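You operate a simulated robot arm through the tools that you are given. There is no shell and no other tool. Be economical: measure what you need, move in short steps, check, and stop when the job is done.

Carry out the task below with a simulated robot arm. There is one attempt and no reset: what you move stays moved.

## Task
Wipe the glue off the blue top piece and stand its heel on the bench.
Fine: draw the slide out first and leave it out; put the rag back; the heel goes back in the row; leave the other heels and top pieces where they are. What is to be rubbed or washed off counts as gone when no trace of it is left.

It is judged by the outcome, as a careful person would: the job done as asked, and still so three seconds after it is handed in. It fails if anything else is knocked over, pushed out of place, dropped, spilled or broken.

## Robot
A 7-joint arm with a two-finger parallel gripper, fixed in place. Base frame: the origin is at the foot of the arm, x ahead of it, y to its left, z up. Units: m, rad, N and s.
With the tool pointing down near the work surface it reaches from about 0.24 to 0.68 m from the base axis. Its first joint turns from -1.152 to 1.152 rad. Payload 2.4 kg.
The TCP is the grasp point between the finger pads, 0.03 m short of the fingertips. In the tool frame z runs along the fingers and y along their closing line. The gripper opens to 0.094 m. The fingers are 0.028 m wide and 0.01 m thick; the gripper's body (0.05 by 0.096 m) begins 0.055 m behind the TCP.
Orientation is that of the tool frame in the base frame, as a unit quaternion [x, y, z, w]. With the fingers straight down and closing along the base's y, the tool's x points along the base's -x, its y along +y and its z along -z.

## Interface
- The arm moves only by the tool drive_tool. Its argument "moves" is a list of rows, each a list of 7 numbers: the turn, a rotation vector about the tool's x, y, z in degrees, then the shift along the tool's x, y, z in m, then the opening, from 0 (shut) to 1 (fully open). In form: [[rx, ry, rz, tx, ty, tz, claw], ...]. A call has 1 to 8 rows; each row shifts and turns the commanded pose from where the row before left it, along the tool's axes as they then stand. Rows are played at 5 a second. More than 0.05 m and 0.15 rad between two rows, or a gripper value outside its range, and nothing of the call is played. Where a pose cannot be reached the arm comes as near as it can. A force on the tool above 40 N (or 10 N above the force at the start of the call, whichever is more), or a blocked arm, ends the call early, and 0.2 s more pass. Each finger travels about 0.153 m/s and halts on what it meets, pressing with about 40 N; the grip force reading is that of the motor and also rises with nothing between the fingers. The clock runs only during rows and for 0.2 s after the last one: add rows that do not move to give the fingers time. It gives the time, the measured TCP pose, the force on the tool (base axes), the opening and the grip force at its end, in the units of the frame above (readings bear some noise), with the torque about the TCP (base axes, N m) and any sound that the robot's microphone picked up.
- Cameras (640 x 400 px; columns grow to the right, rows downward): "scene" is fixed at [0.0551, 0.4916, 1.4417]; the picture's right is [-0.54, -0.84, 0.00], its down [-0.49, 0.32, -0.81] and it looks along [0.68, -0.44, -0.58] (base axes); focal length 311 px, centre (320, 200). "wrist" rides on the gripper at [0.076, 0.014, -0.102] in the tool frame; the picture's right is [-0.18, 0.98, 0.00], its down [-0.75, -0.14, -0.64] and it looks along [-0.63, -0.12, 0.77] (tool axes); focal length 243 px, centre (320, 200). There is no depth. A picture from a camera that has moved, and an enlarged one, comes with that camera's place and axes in the base frame and with its lens.
- camera(camera): a new picture of that camera. The clock stands still meanwhile.
- enlarge(camera, box): a new picture of the part [left, top, right, bottom] of that camera's present view, enlarged. The clock stands still meanwhile.
- finish_job(): hands the job in; it is judged then, once.

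Go step by step. Nothing tells you positions but the pictures and the camera data: compare them with the known pose of the tool, close in by small moves and look again before you grip or let go. The budget is 120 turns and 68 pictures, counting those below and the enlarged ones. Unless the task says otherwise, let go and move clear before handing in, and close with one line.

The tools are called after "Request:" by a JSON object that holds its "fn" and its "kwargs". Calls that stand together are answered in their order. drive_tool: Moves the arm, as the interface text tells. Its arguments: {"type":"object","properties":{"moves":{"type":"array","items":{"type":"array","items":{"type":"number"}}}},"required":["moves"]} The other tools are called the same way: camera (camera) takes a picture; enlarge (camera, box) takes an enlarged picture of a part of a camera's view; finish_job () hands the job in.

At the start:

```text
t: 0.0
tcp_pos: [0.3218, 0.0604, 1.0885]
orientation: [0.0, 1.0, 0.0, 0.0]
force: [0.1, 0.5, -0.7]
wrist_torque: [-0.01, -0.02, -0.01]
gripper_width: 0.0939
gripper_force: 0.1
```

scene: 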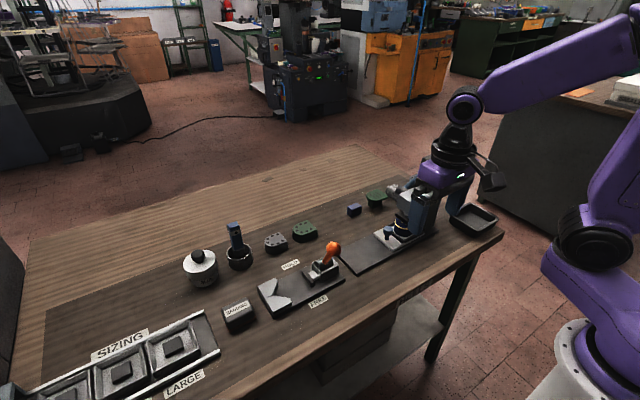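
wrist: 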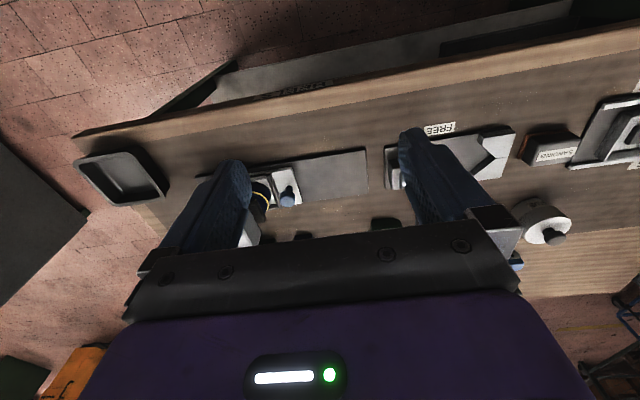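

I see a bench with a row of heels, a fixture with a lever (FREE/FIRM), and other items. I'll look closer before moving.

Request:
{"fn": "enlarge", "kwargs": {"camera": "scene", "box": [240, 170, 400, 320]}}

Request:
{"fn": "enlarge", "kwargs": {"camera": "scene", "box": [330, 170, 510, 282]}}

Request:
{"fn": "enlarge", "kwargs": {"camera": "scene", "box": [0, 210, 270, 400]}}

```text
2.67 times, centred on (320, 245) of scene
camera zoom: at [0.0551, 0.4916, 1.4417], right [-0.54, -0.84, 0.0], down [-0.49, 0.32, -0.81], along [0.68, -0.44, -0.58], focal length 829 px, centre (320, 80)
```

zoom: 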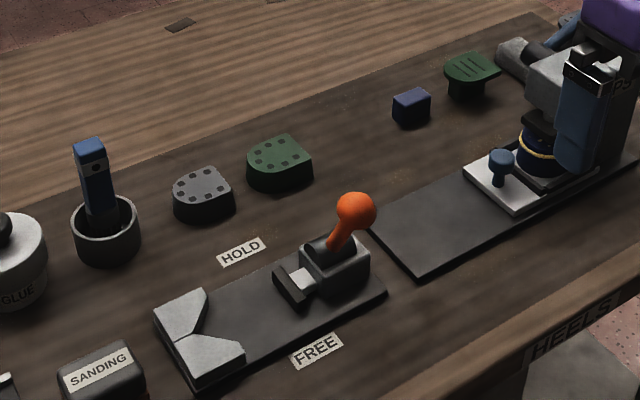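

```text
3.56 times, centred on (420, 226) of scene
camera zoom: at [0.0551, 0.4916, 1.4417], right [-0.54, -0.84, 0.0], down [-0.49, 0.32, -0.81], along [0.68, -0.44, -0.58], focal length 1106 px, centre (-36, 108)
```

zoom: 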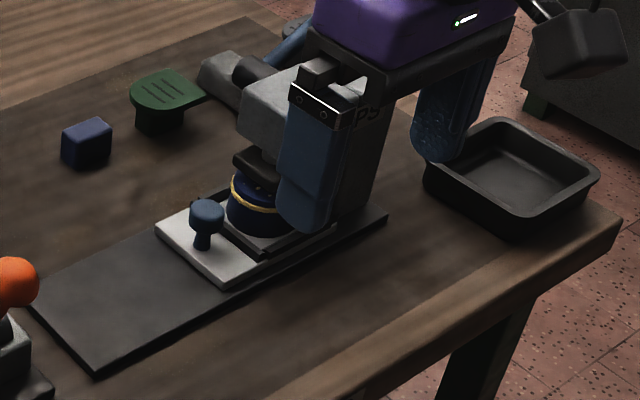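

```text
2.11 times, centred on (135, 305) of scene
camera zoom: at [0.0551, 0.4916, 1.4417], right [-0.54, -0.84, 0.0], down [-0.49, 0.32, -0.81], along [0.68, -0.44, -0.58], focal length 655 px, centre (710, -21)
```

zoom: 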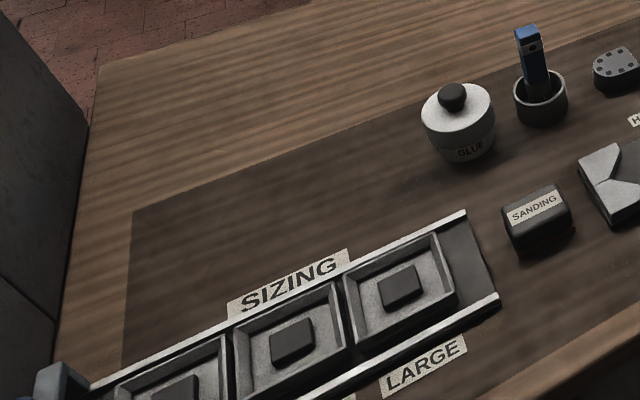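

The press with slide (blue knob) holds the glued piece near x≈0.51, y≈-0.05. I'll clear the arm from the view and look again.

Request:
{"fn": "drive_tool", "kwargs": {"moves": [[0, 0, 0, 0.02, 0.045, 0, 1], [0, 0, 0, 0.02, 0.045, 0, 1], [0, 0, 0, 0.02, 0.045, 0, 1], [0, 0, 0, 0, 0.045, 0, 1], [0, 0, 0, 0, 0.04, 0, 1]]}}

Request:
{"fn": "camera", "kwargs": {"camera": "wrist"}}

Request:
{"fn": "enlarge", "kwargs": {"camera": "scene", "box": [330, 170, 510, 282]}}

```text
t: 1.2
tcp_pos: [0.2572, 0.279, 1.0918]
orientation: [0.001, 1.0, -0.001, 0.0]
force: [0.1, -0.8, -0.9]
wrist_torque: [0.02, -0.02, 0.01]
gripper_width: 0.0942
gripper_force: 0.0
```

```text
62 pictures are left
camera wrist: at [0.181, 0.2932, 1.1937], right [0.19, 0.98, 0.0], down [0.75, -0.14, 0.64], along [0.63, -0.12, -0.77], focal length 243 px, centre (320, 200)
```

wrist: 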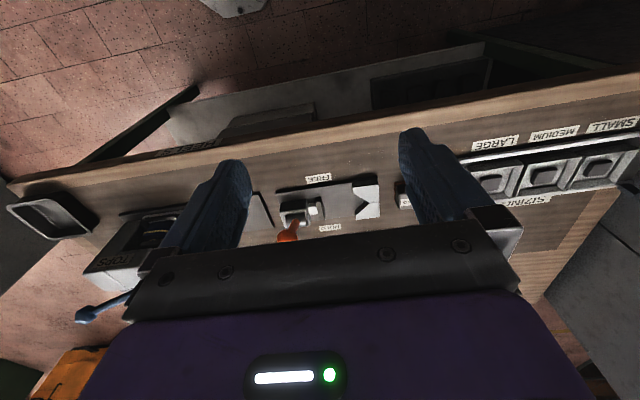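

```text
3.56 times, centred on (420, 226) of scene
camera zoom: at [0.0551, 0.4916, 1.4417], right [-0.54, -0.84, 0.0], down [-0.49, 0.32, -0.81], along [0.68, -0.44, -0.58], focal length 1106 px, centre (-36, 108)
```

zoom: 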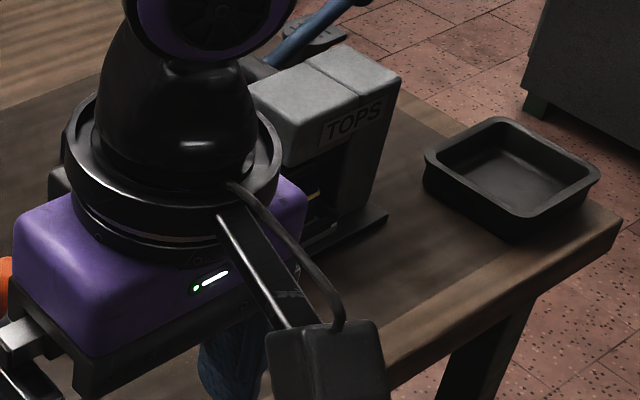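

The arm blocks the view from here; I'll go to the right side instead.

Request:
{"fn": "drive_tool", "kwargs": {"moves": [[0, 0, 0, 0, -0.05, 0, 1], [0, 0, 0, 0, -0.05, 0, 1], [0, 0, 0, 0, -0.05, 0, 1], [0, 0, 0, 0, -0.05, 0, 1], [0, 0, 0, 0, -0.05, 0, 1], [0, 0, 0, 0, -0.05, 0, 1], [0, 0, 0, 0, -0.05, 0, 1], [0, 0, 0, 0, -0.05, 0, 1]]}}

Request:
{"fn": "drive_tool", "kwargs": {"moves": [[0, 0, 0, 0, -0.05, 0, 1], [0, 0, 0, 0, -0.05, 0, 1], [0, 0, 0, 0, -0.05, 0, 1], [0, 0, 0, 0, -0.05, 0, 1]]}}

Request:
{"fn": "camera", "kwargs": {"camera": "wrist"}}

Request:
{"fn": "enlarge", "kwargs": {"camera": "scene", "box": [330, 170, 510, 282]}}

```text
t: 3.0
tcp_pos: [0.2644, -0.1191, 1.0885]
orientation: [0.001, 1.0, 0.0, 0.0]
force: [-0.7, -0.1, 0.2]
wrist_torque: [0.04, 0.0, -0.01]
gripper_width: 0.0943
gripper_force: 0.0
```

```text
t: 4.0
tcp_pos: [0.2638, -0.3226, 1.0907]
orientation: [0.0, 1.0, -0.001, 0.0]
force: [-0.3, -1.1, 0.3]
wrist_torque: [0.0, 0.0, -0.01]
gripper_width: 0.0942
gripper_force: 0.1
```

```text
60 pictures are left
camera wrist: at [0.1872, -0.3091, 1.1926], right [0.18, 0.98, 0.0], down [0.75, -0.14, 0.64], along [0.63, -0.12, -0.77], focal length 243 px, centre (320, 200)
```

wrist: 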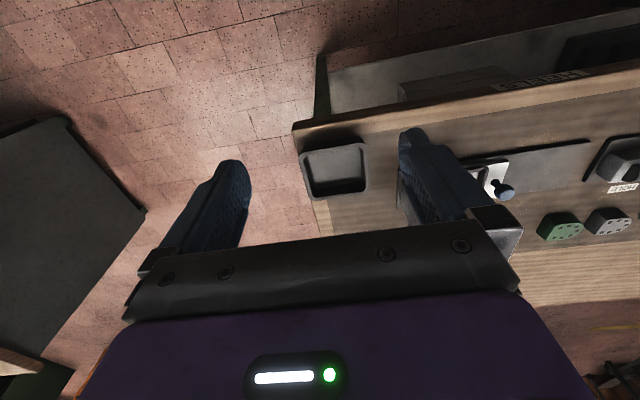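

```text
3.56 times, centred on (420, 226) of scene
camera zoom: at [0.0551, 0.4916, 1.4418], right [-0.54, -0.84, 0.0], down [-0.49, 0.32, -0.81], along [0.68, -0.44, -0.58], focal length 1106 px, centre (-36, 108)
```

zoom: 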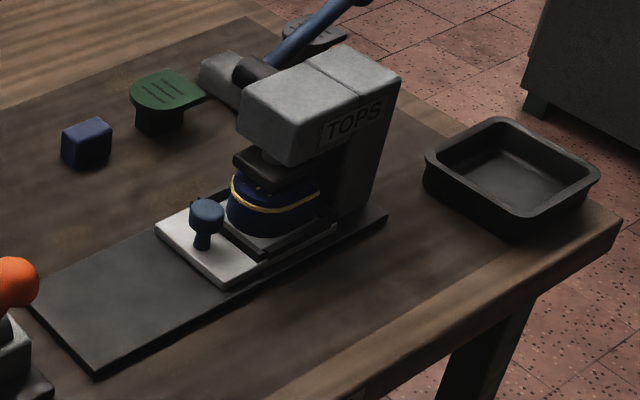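

Clear view now: the blue heel with a yellow glue bead sits under the TOPS press on the slide. I'll look closer at it, the blue cube and the cup.

Request:
{"fn": "enlarge", "kwargs": {"camera": "scene", "box": [340, 180, 420, 230]}}

Request:
{"fn": "enlarge", "kwargs": {"camera": "scene", "box": [370, 195, 450, 245]}}

Request:
{"fn": "enlarge", "kwargs": {"camera": "scene", "box": [210, 210, 330, 285]}}

Request:
{"fn": "enlarge", "kwargs": {"camera": "wrist", "box": [480, 110, 640, 250]}}

```text
8.00 times, centred on (380, 205) of scene
camera zoom: at [0.0551, 0.4916, 1.4418], right [-0.54, -0.84, 0.0], down [-0.49, 0.32, -0.81], along [0.68, -0.44, -0.58], focal length 2488 px, centre (-160, 160)
```

zoom: 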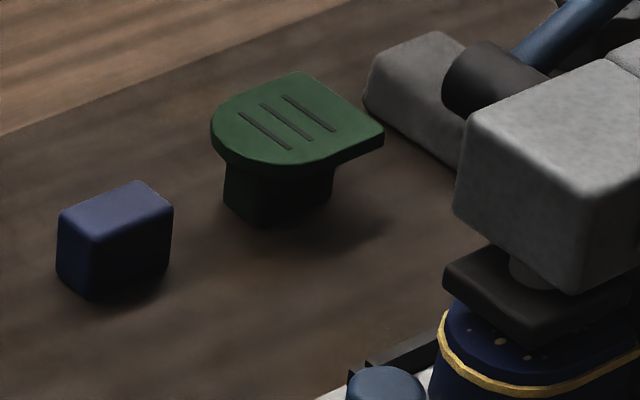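

```text
8.00 times, centred on (410, 220) of scene
camera zoom: at [0.0551, 0.4916, 1.4418], right [-0.54, -0.84, 0.0], down [-0.49, 0.32, -0.81], along [0.68, -0.44, -0.58], focal length 2488 px, centre (-400, 40)
```

zoom: 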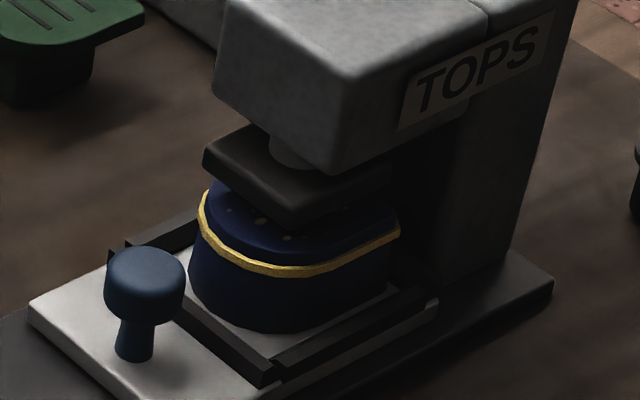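

```text
5.33 times, centred on (270, 248) of scene
camera zoom: at [0.0551, 0.4916, 1.4418], right [-0.54, -0.84, 0.0], down [-0.49, 0.32, -0.81], along [0.68, -0.44, -0.58], focal length 1658 px, centre (587, -53)
```

zoom: 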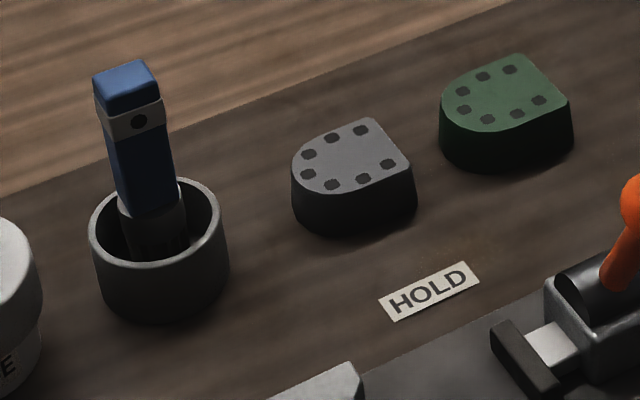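

```text
2.86 times, centred on (560, 180) of wrist
camera zoom: at [0.1872, -0.3091, 1.1926], right [0.18, 0.98, 0.0], down [0.75, -0.14, 0.64], along [0.63, -0.12, -0.77], focal length 693 px, centre (-366, 257)
```

zoom: 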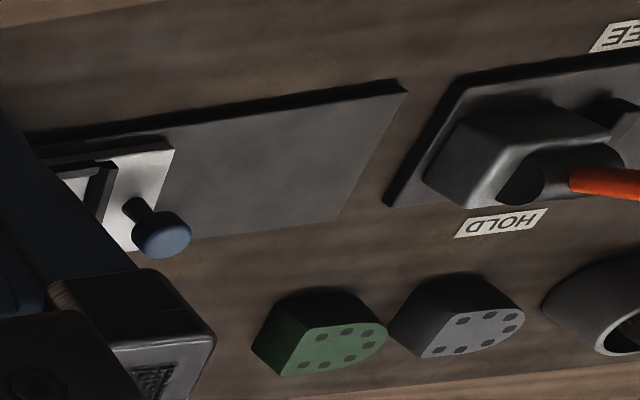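

I need a better view of the cube and green piece behind the press. I'll position the wrist camera to look over them.

Request:
{"fn": "drive_tool", "kwargs": {"moves": [[0, 0, 0, -0.02, 0.045, 0, 1], [0, 0, 0, -0.02, 0.045, 0, 1], [0, 0, 0, -0.02, 0.045, 0, 1], [0, 0, 0, -0.02, 0.045, 0, 1], [0, 0, 0, -0.02, 0.045, 0, 1], [0, 0, 0, -0.03, 0.03, 0, 1], [0, 0, 0, -0.03, 0, 0, 1], [0, 0, 0, -0.03, 0, 0, 1]]}}

Request:
{"fn": "camera", "kwargs": {"camera": "wrist"}}

```text
t: 5.8
tcp_pos: [0.4526, -0.0678, 1.0857]
orientation: [0.0, 1.0, 0.0, 0.0]
force: [-0.2, -0.5, 0.1]
wrist_torque: [0.04, -0.02, 0.02]
gripper_width: 0.0941
gripper_force: 0.0
```

```text
54 pictures are left
camera wrist: at [0.3769, -0.0539, 1.1891], right [0.18, 0.98, 0.0], down [0.75, -0.14, 0.64], along [0.63, -0.12, -0.77], focal length 243 px, centre (320, 200)
```

wrist: 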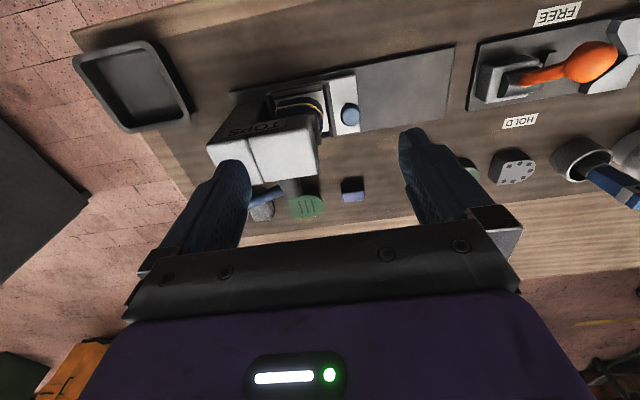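

Request:
{"fn": "enlarge", "kwargs": {"camera": "wrist", "box": [200, 60, 440, 230]}}

Request:
{"fn": "enlarge", "kwargs": {"camera": "wrist", "box": [440, 0, 640, 220]}}

```text
2.35 times, centred on (320, 145) of wrist
camera zoom: at [0.3769, -0.0539, 1.1891], right [0.18, 0.98, 0.0], down [0.75, -0.14, 0.64], along [0.63, -0.12, -0.77], focal length 571 px, centre (320, 329)
```

zoom: 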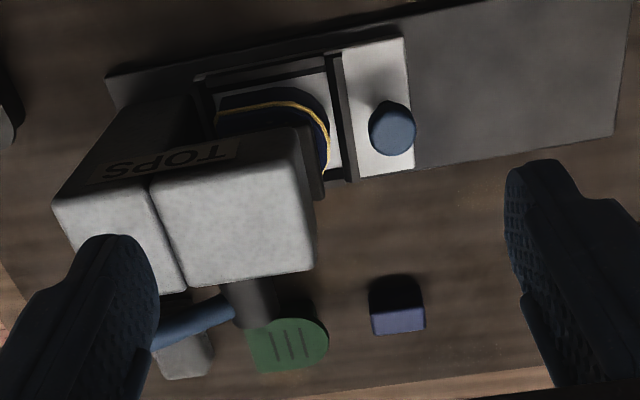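

```text
1.82 times, centred on (540, 110) of wrist
camera zoom: at [0.3769, -0.0539, 1.1891], right [0.18, 0.98, 0.0], down [0.75, -0.14, 0.64], along [0.63, -0.12, -0.77], focal length 441 px, centre (-80, 364)
```

zoom: 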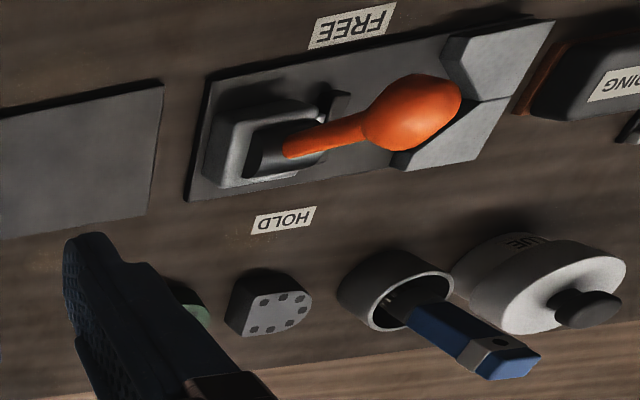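

The cube is likely the rag, but a grey item behind the press needs a look too. I'll shift right for a clear view.

Request:
{"fn": "drive_tool", "kwargs": {"moves": [[0, 0, 0, 0, -0.045, 0, 1], [0, 0, 0, 0, -0.045, 0, 1], [0, 0, 0, 0, -0.045, 0, 1], [0, 0, 0, 0, -0.045, 0, 1]]}}

Request:
{"fn": "enlarge", "kwargs": {"camera": "wrist", "box": [240, 60, 480, 230]}}

Request:
{"fn": "camera", "kwargs": {"camera": "scene"}}

```text
t: 6.8
tcp_pos: [0.4519, -0.2474, 1.0889]
orientation: [0.0, 1.0, 0.0, 0.0]
force: [0.4, -0.4, 0.1]
wrist_torque: [0.02, 0.02, 0.02]
gripper_width: 0.0942
gripper_force: 0.0
```

```text
2.35 times, centred on (360, 145) of wrist
camera zoom: at [0.3742, -0.2328, 1.1906], right [0.18, 0.98, 0.0], down [0.75, -0.14, 0.64], along [0.63, -0.12, -0.77], focal length 571 px, centre (226, 329)
```

zoom: 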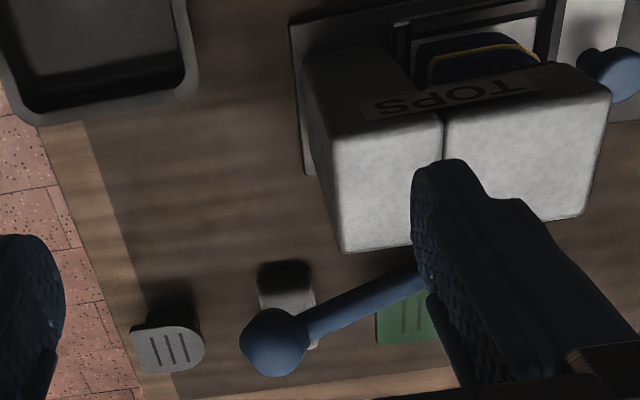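

```text
50 pictures are left
```

scene: 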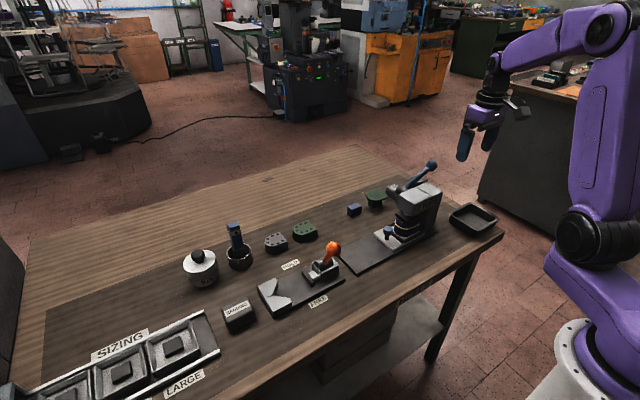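

Now I see a green and a grey grooved top piece on coloured stands, so the blue cube may be the empty blue stand and the pale block behind the lever may be the rag. I'll look closer.

Request:
{"fn": "drive_tool", "kwargs": {"moves": [[0, 0, 0, 0, -0.045, 0, 1], [0, 0, 0, -0.03, -0.025, 0.03, 1], [0, 0, 0, -0.03, 0, 0.04, 1]]}}

Request:
{"fn": "camera", "kwargs": {"camera": "wrist"}}

Request:
{"fn": "enlarge", "kwargs": {"camera": "scene", "box": [340, 150, 460, 225]}}

```text
t: 7.6
tcp_pos: [0.5135, -0.3189, 1.016]
orientation: [0.0, 1.0, 0.0, 0.0]
force: [1.5, 0.3, 0.2]
wrist_torque: [-0.02, 0.0, 0.02]
gripper_width: 0.0941
gripper_force: 0.1
```

```text
49 pictures are left
camera wrist: at [0.437, -0.304, 1.1187], right [0.18, 0.98, 0.0], down [0.75, -0.14, 0.64], along [0.63, -0.12, -0.77], focal length 243 px, centre (320, 200)
```

wrist: 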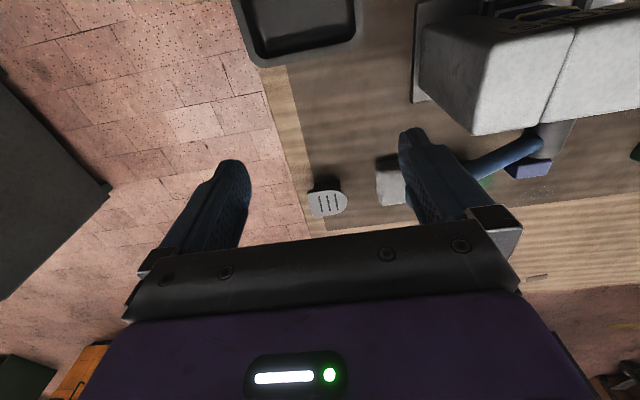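

```text
5.33 times, centred on (400, 188) of scene
camera zoom: at [0.0551, 0.4916, 1.4417], right [-0.54, -0.84, 0.0], down [-0.49, 0.32, -0.81], along [0.68, -0.44, -0.58], focal length 1658 px, centre (-107, 267)
```

zoom: 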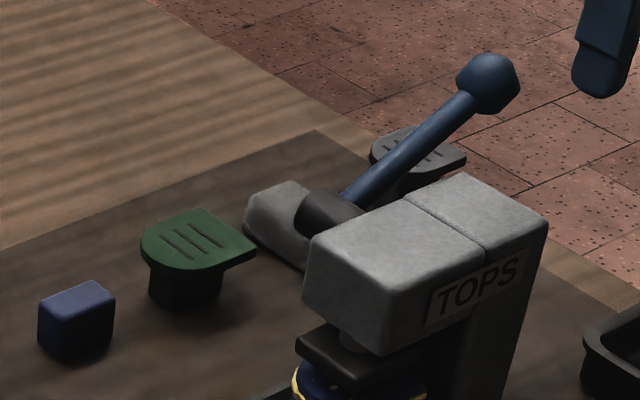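

The pale block behind the press lever (≈0.68,-0.24) is the rag; the blue cube is the empty stand. First the slide: I'll rise, go over to the front of the slide and yaw 90° so the fingers close along x on the knob.

Request:
{"fn": "drive_tool", "kwargs": {"moves": [[0, 0, 0, 0, 0, -0.045, 1], [0, 0, 0, 0, 0, -0.045, 1], [0, 0, 0, 0, 0.048, 0, 1], [0, 0, 0, 0, 0.048, 0, 1], [0, 0, 0, 0, 0.048, 0, 1], [0, 0, 0, 0, 0.048, 0, 1], [0, 0, 0, 0, 0.048, 0, 1], [0, 0, 0, 0, 0.048, 0, 1]]}}

Request:
{"fn": "drive_tool", "kwargs": {"moves": [[0, 0, 0, 0, 0.048, 0, 1], [0, 0, 8.5, 0, 0, 0, 1], [0, 0, 8.5, 0, 0, 0, 1], [0, 0, 8.5, 0, 0, 0, 1], [0, 0, 8.5, 0, 0, 0, 1], [0, 0, 8.5, 0, 0, 0, 1], [0, 0, 8.5, 0, 0, 0, 1]]}}

Request:
{"fn": "drive_tool", "kwargs": {"moves": [[0, 0, 8.5, 0, 0, 0, 1], [0, 0, 8.5, 0, 0, 0, 1], [0, 0, 8.5, 0, 0, 0, 1], [0, 0, 8.5, 0, 0, 0, 1], [0, 0, 5, 0, 0, 0, 1]]}}

Request:
{"fn": "camera", "kwargs": {"camera": "wrist"}}

```text
t: 9.4
tcp_pos: [0.5136, -0.0287, 1.1059]
orientation: [0.001, 1.0, 0.0, 0.0]
force: [0.1, 0.1, 0.4]
wrist_torque: [-0.02, -0.05, 0.0]
gripper_width: 0.094
gripper_force: 0.1
```

```text
t: 11.0
tcp_pos: [0.5115, 0.0209, 1.1078]
orientation: [0.432, 0.902, 0.0, 0.0]
force: [-0.2, -0.7, 0.7]
wrist_torque: [0.04, -0.03, 0.03]
gripper_width: 0.094
gripper_force: 0.0
```

```text
t: 12.2
tcp_pos: [0.5103, 0.0204, 1.1081]
orientation: [0.709, 0.705, 0.001, -0.001]
force: [-0.1, -0.3, 0.8]
wrist_torque: [0.02, 0.02, 0.03]
gripper_width: 0.0938
gripper_force: 0.1
```

```text
47 pictures are left
camera wrist: at [0.5252, 0.0973, 1.2104], right [0.98, -0.19, 0.0], down [-0.14, -0.75, 0.64], along [-0.12, -0.63, -0.77], focal length 243 px, centre (320, 200)
```

wrist: 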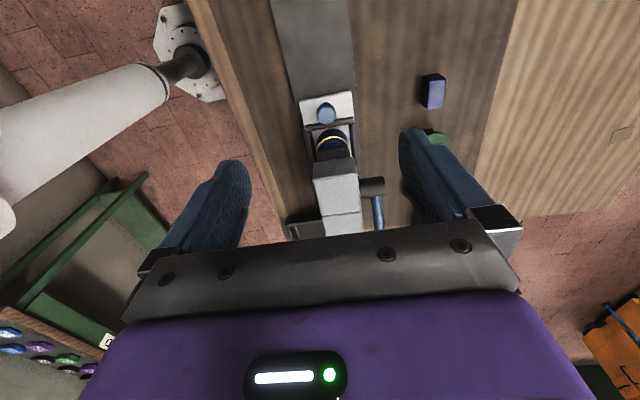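

The knob appears at about (0.509,-0.033). I'll move over it and descend partway, then check.

Request:
{"fn": "drive_tool", "kwargs": {"moves": [[0, 0, 0, -0.027, 0, 0, 1], [0, 0, 0, -0.027, 0, 0, 1], [0, 0, 0, 0, 0, 0.05, 1], [0, 0, 0, 0, 0, 0.05, 1], [0, 0, 0, 0, 0, 0.05, 1], [0, 0, 0, 0, 0, 0.04, 1]]}}

Request:
{"fn": "camera", "kwargs": {"camera": "wrist"}}

Request:
{"fn": "enlarge", "kwargs": {"camera": "scene", "box": [340, 170, 460, 245]}}

```text
t: 13.6
tcp_pos: [0.5111, -0.0344, 0.9138]
orientation: [0.707, 0.707, 0.0, 0.0]
force: [-0.3, 0.4, 0.6]
wrist_torque: [0.03, 0.0, 0.02]
gripper_width: 0.0939
gripper_force: 0.1
```

```text
46 pictures are left
camera wrist: at [0.5254, 0.0408, 1.016], right [0.98, -0.18, 0.0], down [-0.14, -0.75, 0.64], along [-0.12, -0.63, -0.77], focal length 243 px, centre (320, 200)
```

wrist: 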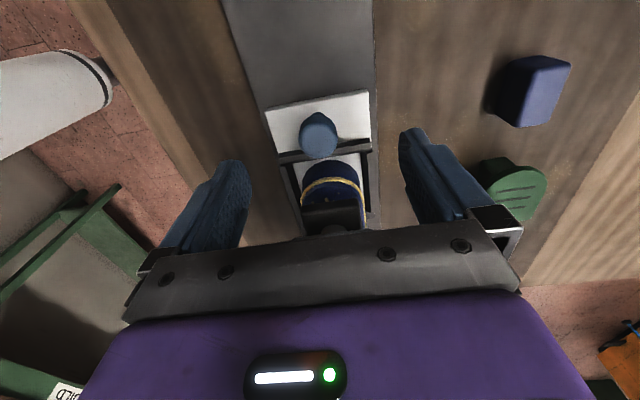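

```text
5.33 times, centred on (400, 208) of scene
camera zoom: at [0.0551, 0.4916, 1.4417], right [-0.54, -0.84, 0.0], down [-0.49, 0.32, -0.81], along [0.68, -0.44, -0.58], focal length 1658 px, centre (-107, 160)
```

zoom: 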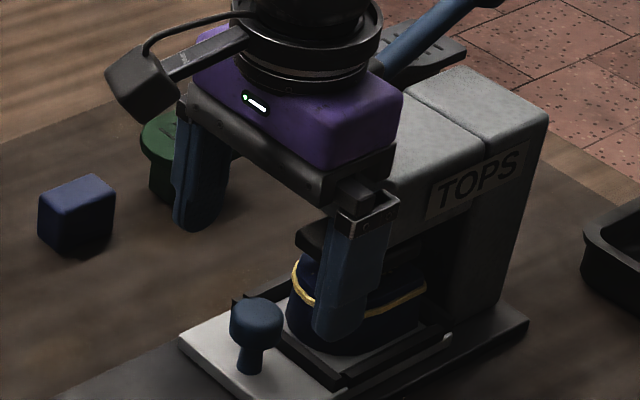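

The knob is centred between the fingers. I'll shift slightly away from the press head, lower around the knob and close.

Request:
{"fn": "drive_tool", "kwargs": {"moves": [[0, 0, 0, 0.006, 0, 0.02, 1], [0, 0, 0, 0, 0, 0.02, 1], [0, 0, 0, 0, 0, 0.012, 1]]}}

Request:
{"fn": "enlarge", "kwargs": {"camera": "scene", "box": [340, 180, 460, 255]}}

```text
t: 14.4
tcp_pos: [0.5106, -0.0274, 0.8653]
orientation: [0.707, 0.708, 0.001, 0.001]
force: [1.4, -0.2, -0.1]
wrist_torque: [0.01, 0.02, 0.0]
gripper_width: 0.0939
gripper_force: 0.0
```

```text
5.33 times, centred on (400, 218) of scene
camera zoom: at [0.0551, 0.4916, 1.4417], right [-0.54, -0.84, 0.0], down [-0.49, 0.32, -0.81], along [0.68, -0.44, -0.58], focal length 1658 px, centre (-107, 107)
```

zoom: 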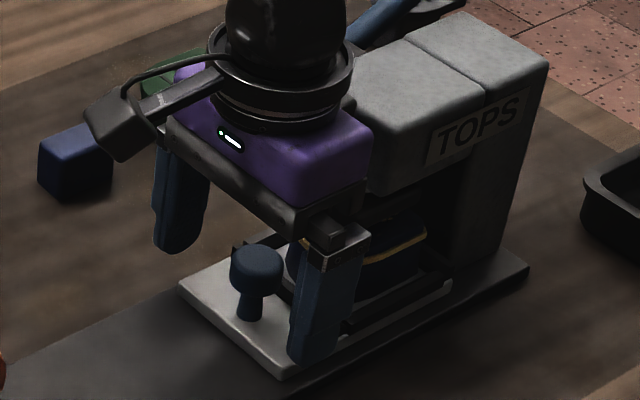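

Fingers straddle the knob; I'll close and feel.

Request:
{"fn": "drive_tool", "kwargs": {"moves": [[0, 0, 0, 0, 0, 0, 0.3], [0, 0, 0, 0, 0, 0, 0], [0, 0, 0, 0, 0, 0, 0]]}}

Request:
{"fn": "enlarge", "kwargs": {"camera": "scene", "box": [340, 180, 460, 255]}}

```text
t: 15.2
tcp_pos: [0.5099, -0.0282, 0.8655]
orientation: [0.707, 0.708, -0.001, -0.001]
force: [-2.6, 0.3, 1.1]
wrist_torque: [0.01, 0.03, 0.01]
gripper_width: 0.0274
gripper_force: 44.9
```

```text
5.33 times, centred on (400, 218) of scene
camera zoom: at [0.055, 0.4916, 1.4417], right [-0.54, -0.84, 0.0], down [-0.49, 0.32, -0.81], along [0.68, -0.44, -0.58], focal length 1658 px, centre (-107, 107)
```

zoom: 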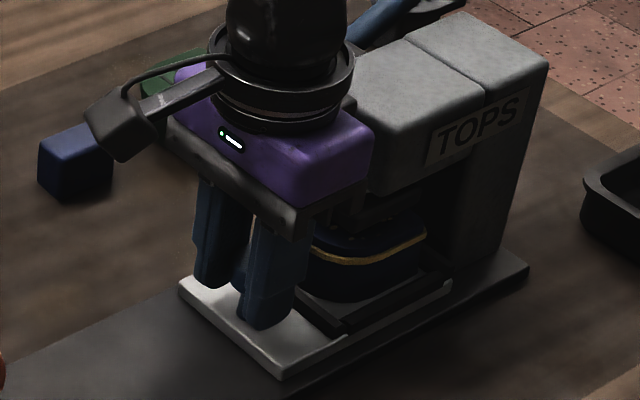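

Gripped (27 mm). Pulling the slide out gently.

Request:
{"fn": "drive_tool", "kwargs": {"moves": [[0, 0, 0, 0.005, 0, 0, 0], [0, 0, 0, 0.005, 0, 0, 0], [0, 0, 0, 0.01, 0, 0, 0]]}}

Request:
{"fn": "enlarge", "kwargs": {"camera": "scene", "box": [340, 180, 460, 255]}}

```text
t: 16.0
tcp_pos: [0.5107, -0.007, 0.8661]
orientation: [0.708, 0.706, -0.001, -0.001]
force: [-4.3, -0.5, -8.6]
wrist_torque: [-0.21, 0.0, -0.11]
gripper_width: 0.0274
gripper_force: 44.7
```

```text
5.33 times, centred on (400, 218) of scene
camera zoom: at [0.0551, 0.4916, 1.4418], right [-0.54, -0.84, 0.0], down [-0.49, 0.32, -0.81], along [0.68, -0.44, -0.58], focal length 1658 px, centre (-107, 107)
```

zoom: 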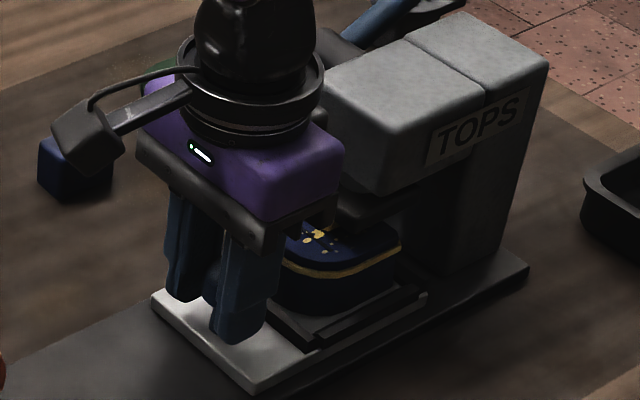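

The slide moves with the heel and free of the ram; there are glue smears on its top. Continuing.

Request:
{"fn": "drive_tool", "kwargs": {"moves": [[0, 0, 0, 0.012, 0, 0.001, 0], [0, 0, 0, 0.012, 0, 0, 0], [0, 0, 0, 0.012, 0, 0, 0], [0, 0, 0, 0.012, 0, 0, 0], [0, 0, 0, 0.012, 0, 0, 0], [0, 0, 0, 0.012, 0, 0, 0]]}}

Request:
{"fn": "enlarge", "kwargs": {"camera": "scene", "box": [320, 180, 460, 267]}}

```text
t: 17.4
tcp_pos: [0.5098, 0.0669, 0.8647]
orientation: [0.707, 0.707, 0.0, -0.001]
force: [-12.8, -0.5, 5.2]
wrist_torque: [-0.09, 0.32, -0.16]
gripper_width: 0.027
gripper_force: 45.5
```

```text
4.57 times, centred on (390, 224) of scene
camera zoom: at [0.0547, 0.4916, 1.4418], right [-0.54, -0.84, 0.0], down [-0.49, 0.32, -0.81], along [0.68, -0.44, -0.58], focal length 1422 px, centre (0, 93)
```

zoom: 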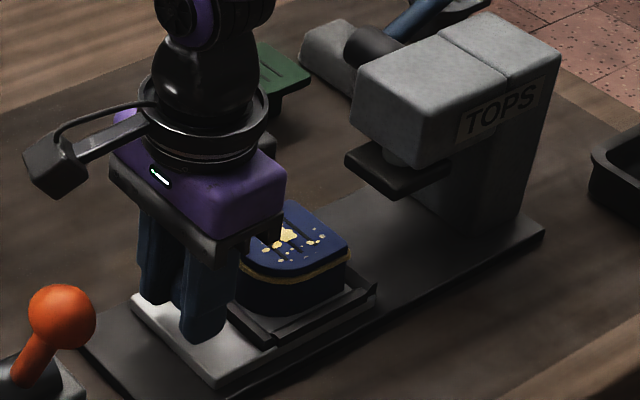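

Good. A little further until it meets its stop.

Request:
{"fn": "drive_tool", "kwargs": {"moves": [[0, 0, 0, 0.01, 0.0005, 0, 0], [0, 0, 0, 0.01, 0, 0, 0], [0, 0, 0, 0.008, 0, 0, 0], [0, 0, 0, 0.008, 0, 0, 0]]}}

```text
t: 18.4
tcp_pos: [0.5101, 0.1024, 0.8632]
orientation: [0.707, 0.707, -0.002, -0.002]
force: [-19.0, 2.1, 9.5]
wrist_torque: [0.12, 0.22, -0.33]
gripper_width: 0.0273
gripper_force: 45.2
```

Drawn out by 0.13 m. I'll release and rise to look.

Request:
{"fn": "drive_tool", "kwargs": {"moves": [[0, 0, 0, 0, 0, 0, 1], [0, 0, 0, 0, 0, 0, 1], [0, 0, 0, 0, 0, 0, 1], [0, 0, 0, 0, 0, -0.05, 1], [0, 0, 0, 0, 0, -0.05, 1], [0, 0, 0, 0.03, 0, -0.05, 1]]}}

Request:
{"fn": "camera", "kwargs": {"camera": "wrist"}}

Request:
{"fn": "enlarge", "kwargs": {"camera": "scene", "box": [300, 180, 440, 267]}}

```text
refused: row 6 steps farther than a row can; nothing moved
```

```text
40 pictures are left
camera wrist: at [0.5245, 0.1781, 0.9668], right [0.98, -0.18, 0.0], down [-0.14, -0.75, 0.64], along [-0.12, -0.63, -0.77], focal length 243 px, centre (320, 200)
```

wrist: 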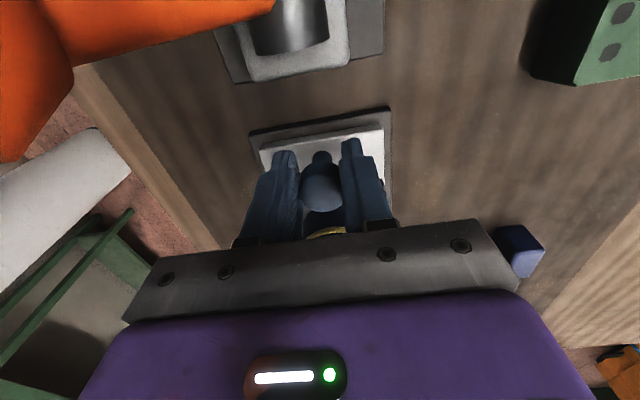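

```text
4.57 times, centred on (370, 224) of scene
camera zoom: at [0.0545, 0.4916, 1.4418], right [-0.54, -0.84, 0.0], down [-0.49, 0.32, -0.81], along [0.68, -0.44, -0.58], focal length 1422 px, centre (91, 93)
```

zoom: 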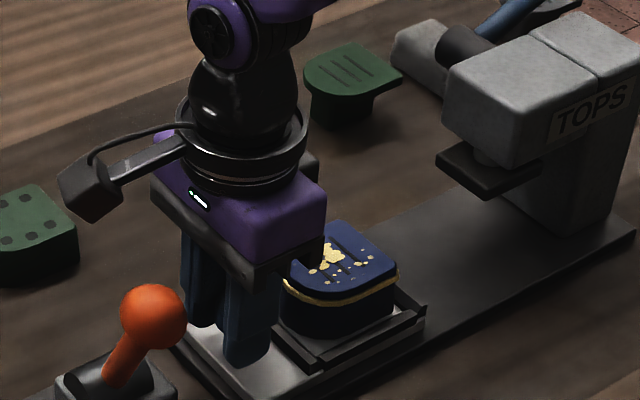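

Slide is well out (near the plate's end). Releasing and rising straight up.

Request:
{"fn": "drive_tool", "kwargs": {"moves": [[0, 0, 0, 0, 0, 0, 1], [0, 0, 0, 0, 0, 0, 1], [0, 0, 0, 0, 0, 0, 1], [0, 0, 0, 0, 0, -0.05, 1], [0, 0, 0, 0, 0, -0.05, 1], [0, 0, 0, 0, 0, -0.05, 1], [0, 0, 0, 0, 0, -0.05, 1]]}}

Request:
{"fn": "camera", "kwargs": {"camera": "wrist"}}

Request:
{"fn": "enlarge", "kwargs": {"camera": "scene", "box": [310, 190, 430, 265]}}

```text
t: 20.0
tcp_pos: [0.5143, 0.1029, 1.0674]
orientation: [0.707, 0.707, 0.0, 0.0]
force: [0.7, -0.6, 0.0]
wrist_torque: [0.01, 0.02, 0.02]
gripper_width: 0.0941
gripper_force: 0.1
```

```text
38 pictures are left
camera wrist: at [0.5265, 0.179, 1.1695], right [0.98, -0.18, 0.0], down [-0.14, -0.75, 0.64], along [-0.12, -0.63, -0.77], focal length 243 px, centre (320, 200)
```

wrist: 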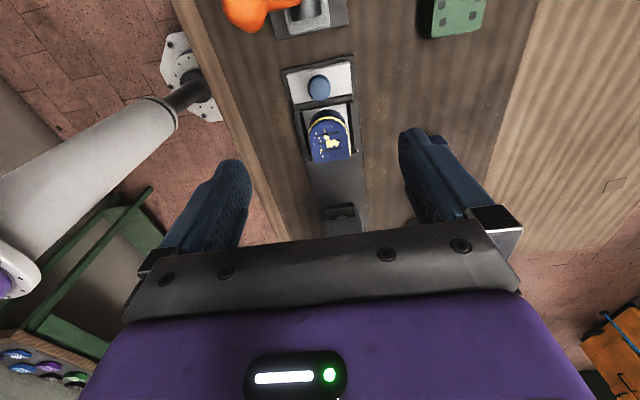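

```text
5.33 times, centred on (370, 228) of scene
camera zoom: at [0.0551, 0.4916, 1.4417], right [-0.54, -0.84, 0.0], down [-0.49, 0.32, -0.81], along [0.68, -0.44, -0.58], focal length 1658 px, centre (53, 53)
```

zoom: 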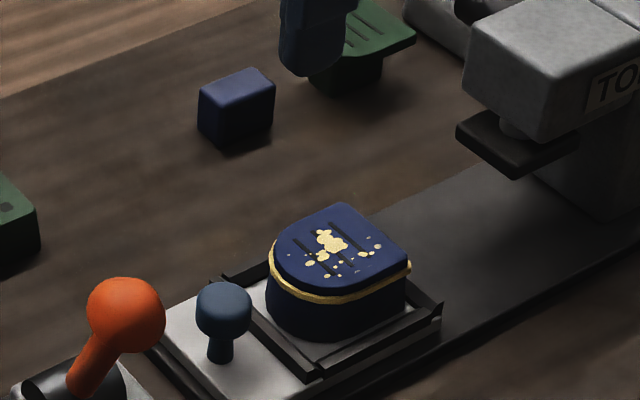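

The slide is out; the top piece at ≈(0.512,0.028,0.86) has glue smears and a bead. Now I'll fetch the pale rag behind the press; the camera should be outboard to clear the lever, so I yaw another 90° at a safe height.

Request:
{"fn": "drive_tool", "kwargs": {"moves": [[0, 0, 8.5, 0, 0, -0.045, 1], [0, 0, 8.5, 0, 0, -0.045, 1], [0, 0, 8.5, 0, 0, 0, 1], [0, 0, 8.5, 0, 0, 0, 1], [0, 0, 8.5, 0, 0, 0, 1], [0, 0, 8.5, 0, 0, 0, 1], [0, 0, 8.5, 0, 0, 0, 1], [0, 0, 8.5, 0, 0, 0, 1]]}}

Request:
{"fn": "drive_tool", "kwargs": {"moves": [[0, 0, 8.5, 0, 0, 0, 1], [0, 0, 8.5, 0, 0, 0, 1], [0, 0, 5, 0, 0, 0, 1], [0, 0, 0, 0, 0.045, 0, 1], [0, 0, 0, 0, 0.045, 0, 1], [0, 0, 0, 0, 0.045, 0, 1], [0, 0, 0, 0, 0.045, 0, 1]]}}

```text
t: 21.8
tcp_pos: [0.5114, 0.1007, 1.1568]
orientation: [0.982, 0.189, 0.001, 0.0]
force: [-0.1, -0.1, -0.3]
wrist_torque: [0.0, -0.01, -0.01]
gripper_width: 0.0938
gripper_force: 0.1
```

```text
t: 23.4
tcp_pos: [0.5314, -0.0759, 1.1572]
orientation: [0.999, 0.046, 0.0, 0.001]
force: [-0.1, 0.3, -0.3]
wrist_torque: [0.02, -0.01, 0.0]
gripper_width: 0.0938
gripper_force: 0.0
out of reach, approached as far as the arm can: row 3
```

Reached nearly 180° yaw. I'll correct the last 5° and go above the rag at safe height with an outward tilt.

Request:
{"fn": "drive_tool", "kwargs": {"moves": [[0, 0, 5.3, 0, 0.04, 0, 1], [0, 0, 0, 0, 0.04, 0, 1], [0, 0, 0, 0, 0.04, 0, 1], [0, 0, 0, 0, 0.044, 0, 1], [0, 0, 0, 0.04, 0, 0, 1], [0, 0, 0, 0.04, 0, 0, 1], [0, 0, 0, 0.04, 0, 0, 1]]}}

Request:
{"fn": "camera", "kwargs": {"camera": "wrist"}}

```text
t: 25.0
tcp_pos: [0.603, -0.2382, 1.1488]
orientation: [1.0, -0.002, 0.0, -0.002]
force: [-0.4, 0.1, 0.5]
wrist_torque: [-0.03, 0.02, 0.03]
gripper_width: 0.094
gripper_force: 0.1
out of reach, approached as far as the arm can: row 6, 7
```

```text
36 pictures are left
camera wrist: at [0.6791, -0.2524, 1.2512], right [-0.19, -0.98, 0.0], down [-0.75, 0.14, 0.64], along [-0.63, 0.12, -0.77], focal length 243 px, centre (320, 200)
```

wrist: 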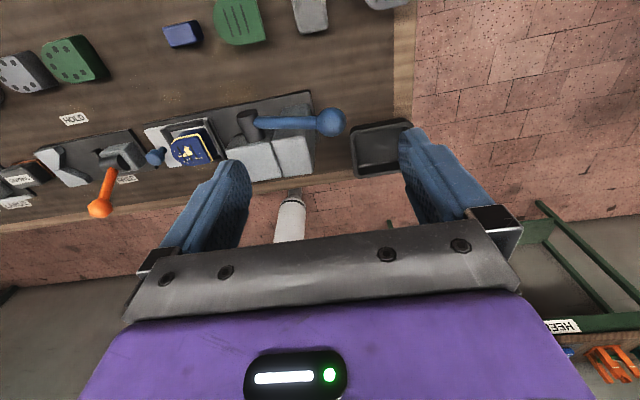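

The rag is visible at the top of the picture (≈0.67,-0.235). I'll tilt the fingers outward 17° and lower.

Request:
{"fn": "drive_tool", "kwargs": {"moves": [[0, 8.5, 0, 0, 0, 0, 1], [0, 8.5, 0, 0, 0, 0, 1], [0, 0, 0, -0.012, 0, 0.038, 1], [0, 0, 0, -0.012, 0, 0.038, 1]]}}

Request:
{"fn": "camera", "kwargs": {"camera": "wrist"}}

```text
t: 26.0
tcp_pos: [0.5989, -0.2396, 1.0712]
orientation: [0.989, -0.001, 0.149, 0.0]
force: [-0.4, 0.0, 0.4]
wrist_torque: [-0.03, 0.01, 0.01]
gripper_width: 0.0939
gripper_force: 0.0
```

```text
35 pictures are left
camera wrist: at [0.6418, -0.2544, 1.1908], right [-0.18, -0.98, -0.05], down [-0.91, 0.14, 0.39], along [-0.38, 0.12, -0.92], focal length 243 px, centre (320, 200)
```

wrist: 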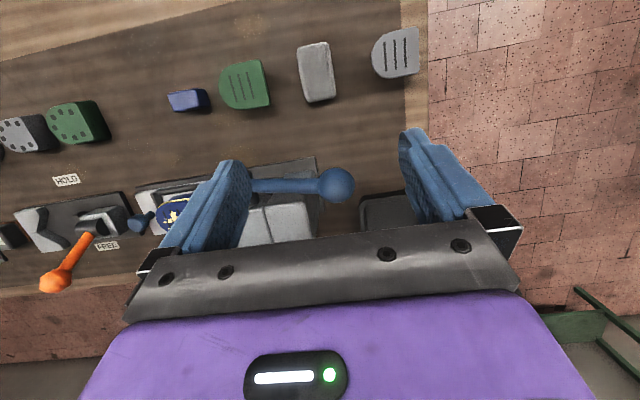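

Now a clear view: the rag is the pale pad at ≈(0.678,-0.235), long along x. I'll move above it, staying clear of the lever ball at (0.565,-0.244,0.97).

Request:
{"fn": "drive_tool", "kwargs": {"moves": [[0, 0, 0, 0.0385, -0.004, 0.0115, 0.85], [0, 0, 0, 0.0385, 0, 0.0115, 0.85], [0, 0, 0, -0.013, 0, 0.043, 0.85], [0, 0, 0, -0.013, 0, 0.043, 0.85]]}}

Request:
{"fn": "camera", "kwargs": {"camera": "wrist"}}

Request:
{"fn": "enlarge", "kwargs": {"camera": "scene", "box": [350, 120, 490, 210]}}

```text
t: 27.0
tcp_pos: [0.6806, -0.2377, 0.9798]
orientation: [0.989, -0.003, 0.147, 0.0]
force: [0.1, -0.3, 0.4]
wrist_torque: [0.02, -0.04, 0.05]
gripper_width: 0.0798
gripper_force: 0.1
```

```text
34 pictures are left
camera wrist: at [0.7231, -0.2521, 1.1008], right [-0.18, -0.98, -0.05], down [-0.91, 0.15, 0.39], along [-0.38, 0.12, -0.92], focal length 243 px, centre (320, 200)
```

wrist: 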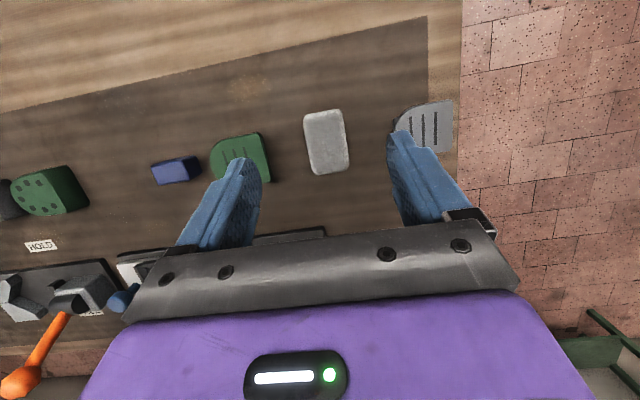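

```text
4.44 times, centred on (420, 165) of scene
camera zoom: at [0.0551, 0.4916, 1.4417], right [-0.54, -0.84, 0.0], down [-0.49, 0.32, -0.81], along [0.68, -0.44, -0.58], focal length 1382 px, centre (-124, 356)
```

zoom: 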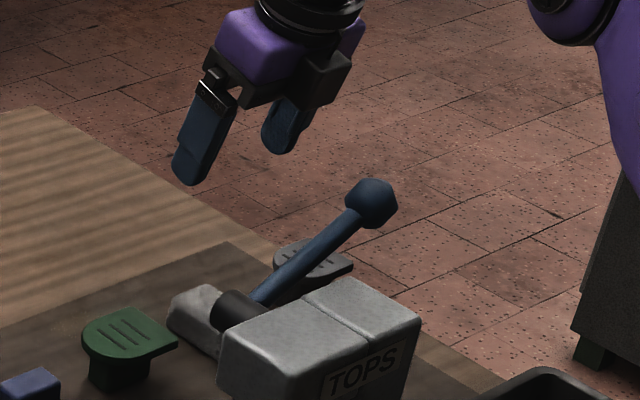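

Centred over the rag. Descending vertically.

Request:
{"fn": "drive_tool", "kwargs": {"moves": [[0, 0, 0, -0.0125, 0, 0.04, 0.8], [0, 0, 0, -0.0125, 0, 0.04, 0.8], [0, 0, 0, -0.0095, 0, 0.032, 0.8]]}}

Request:
{"fn": "camera", "kwargs": {"camera": "wrist"}}

Request:
{"fn": "enlarge", "kwargs": {"camera": "scene", "box": [350, 140, 470, 215]}}

```text
t: 27.8
tcp_pos: [0.6781, -0.2357, 0.8686]
orientation: [0.989, -0.002, 0.147, 0.0]
force: [0.5, -0.5, -0.6]
wrist_torque: [-0.02, 0.02, 0.0]
gripper_width: 0.0753
gripper_force: 0.0
```

```text
32 pictures are left
camera wrist: at [0.7211, -0.2505, 0.987], right [-0.18, -0.98, -0.05], down [-0.91, 0.14, 0.39], along [-0.38, 0.12, -0.92], focal length 243 px, centre (320, 200)
```

wrist: 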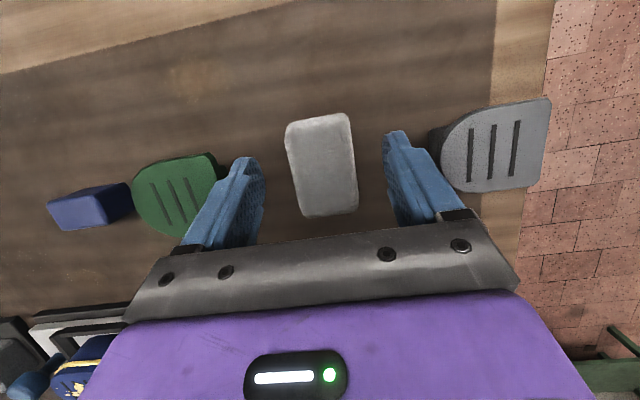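

```text
5.33 times, centred on (410, 178) of scene
camera zoom: at [0.0551, 0.4916, 1.4417], right [-0.54, -0.84, 0.0], down [-0.49, 0.32, -0.81], along [0.68, -0.44, -0.58], focal length 1658 px, centre (-160, 320)
```

zoom: 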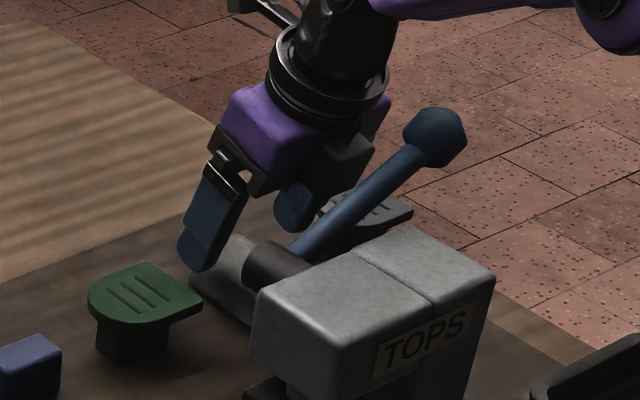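

Rag lies between the fingers. Narrow the opening slightly and go down in small steps.

Request:
{"fn": "drive_tool", "kwargs": {"moves": [[0, 0, 0, 0, 0, 0, 0.66], [0, 0, 0, -0.0029, 0, 0.0096, 0.66], [0, 0, 0, -0.0029, 0, 0.0096, 0.66], [0, 0, 0, -0.0015, 0, 0.0048, 0.66]]}}

Request:
{"fn": "enlarge", "kwargs": {"camera": "scene", "box": [370, 160, 450, 210]}}

```text
t: 28.8
tcp_pos: [0.6804, -0.2351, 0.8402]
orientation: [0.989, -0.002, 0.148, 0.001]
force: [0.1, 0.5, -0.8]
wrist_torque: [0.0, 0.01, -0.02]
gripper_width: 0.0622
gripper_force: 0.0
```

```text
8.00 times, centred on (410, 185) of scene
camera zoom: at [0.0551, 0.4916, 1.4417], right [-0.54, -0.84, 0.0], down [-0.49, 0.32, -0.81], along [0.68, -0.44, -0.58], focal length 2488 px, centre (-400, 320)
```

zoom: 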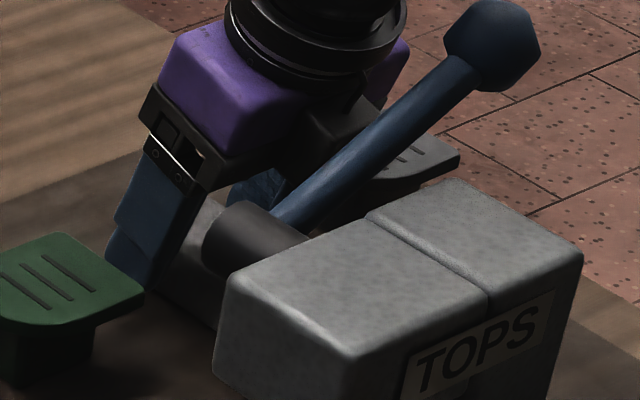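

Tips are about 1 cm above the bench, so the rag will protrude below them. Closing.

Request:
{"fn": "drive_tool", "kwargs": {"moves": [[0, 0, 0, 0, 0, 0, 0.4], [0, 0, 0, 0, 0, 0, 0], [0, 0, 0, 0, 0, 0, 0]]}}

Request:
{"fn": "drive_tool", "kwargs": {"moves": [[0, 0, 0, 0.0029, 0, -0.0096, 0], [0, 0, 0, 0.0088, 0, -0.0287, 0], [0, 0, 0, 0.0117, 0, -0.0382, 0]]}}

Request:
{"fn": "camera", "kwargs": {"camera": "wrist"}}

```text
t: 29.6
tcp_pos: [0.6799, -0.2353, 0.8397]
orientation: [0.989, -0.002, 0.148, 0.001]
force: [0.3, -0.3, 0.3]
wrist_torque: [-0.05, -0.01, 0.01]
gripper_width: 0.0449
gripper_force: 40.4
```

```text
t: 30.4
tcp_pos: [0.6839, -0.236, 0.9203]
orientation: [0.989, -0.002, 0.147, 0.001]
force: [-0.4, -0.1, 0.4]
wrist_torque: [0.0, -0.01, 0.0]
gripper_width: 0.045
gripper_force: 40.2
```

```text
29 pictures are left
camera wrist: at [0.7251, -0.2499, 1.0416], right [-0.18, -0.98, -0.05], down [-0.91, 0.14, 0.39], along [-0.38, 0.12, -0.92], focal length 243 px, centre (320, 200)
```

wrist: 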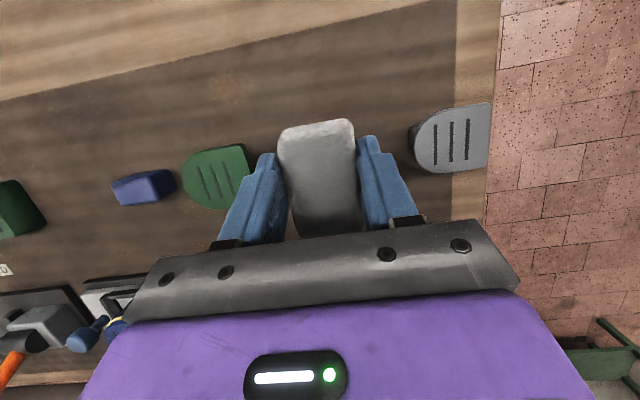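

Rag is in hand. I'll carry it out along +y at this x, then inward and above the heel.

Request:
{"fn": "drive_tool", "kwargs": {"moves": [[0, 0, 0, 0.0117, 0, -0.0382, 0], [0, 0, 0, 0, -0.048, 0, 0], [0, 0, 0, 0, -0.048, 0, 0], [0, 0, 0, 0, -0.048, 0, 0], [0, 0, 0, 0, -0.048, 0, 0], [0, 0, 0, 0, -0.048, 0, 0], [0, 0, 0, 0, -0.024, 0, 0]]}}

Request:
{"fn": "drive_tool", "kwargs": {"moves": [[0, 0, 0, -0.041, 0, -0.0125, 0], [0, 0, 0, -0.041, 0, -0.0125, 0], [0, 0, 0, -0.041, 0, -0.0125, 0], [0, 0, 0, -0.041, 0, -0.0125, 0]]}}

Request:
{"fn": "camera", "kwargs": {"camera": "wrist"}}

Request:
{"fn": "enlarge", "kwargs": {"camera": "scene", "box": [300, 160, 440, 260]}}

```text
t: 32.0
tcp_pos: [0.6797, 0.0292, 0.9605]
orientation: [0.989, -0.003, 0.148, 0.0]
force: [0.0, -0.4, -0.1]
wrist_torque: [0.04, 0.03, 0.02]
gripper_width: 0.045
gripper_force: 40.1
```

```text
t: 33.0
tcp_pos: [0.5086, 0.0302, 0.9636]
orientation: [0.989, -0.002, 0.148, 0.0]
force: [0.3, 0.2, 0.0]
wrist_torque: [0.0, 0.02, 0.01]
gripper_width: 0.045
gripper_force: 40.3
```

```text
28 pictures are left
camera wrist: at [0.5521, 0.0156, 1.0837], right [-0.18, -0.98, -0.05], down [-0.91, 0.14, 0.39], along [-0.38, 0.12, -0.92], focal length 243 px, centre (320, 200)
```

wrist: 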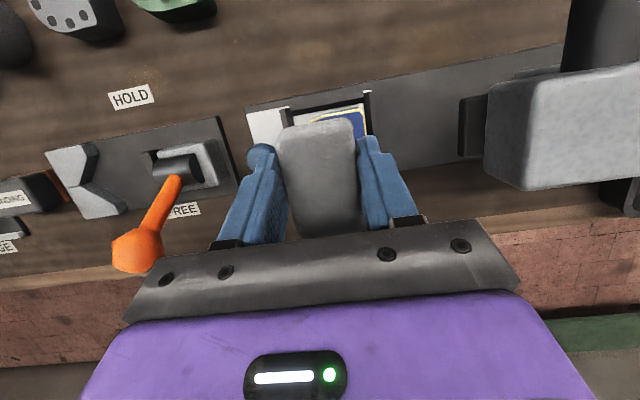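

```text
4.00 times, centred on (370, 210) of scene
camera zoom: at [0.0551, 0.4916, 1.4417], right [-0.54, -0.84, 0.0], down [-0.49, 0.32, -0.81], along [0.68, -0.44, -0.58], focal length 1244 px, centre (120, 160)
```

zoom: 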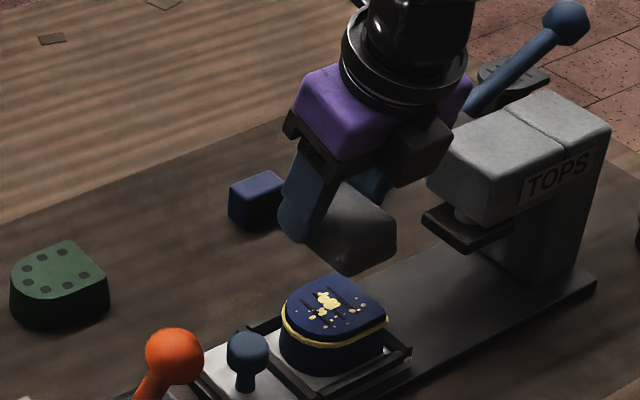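

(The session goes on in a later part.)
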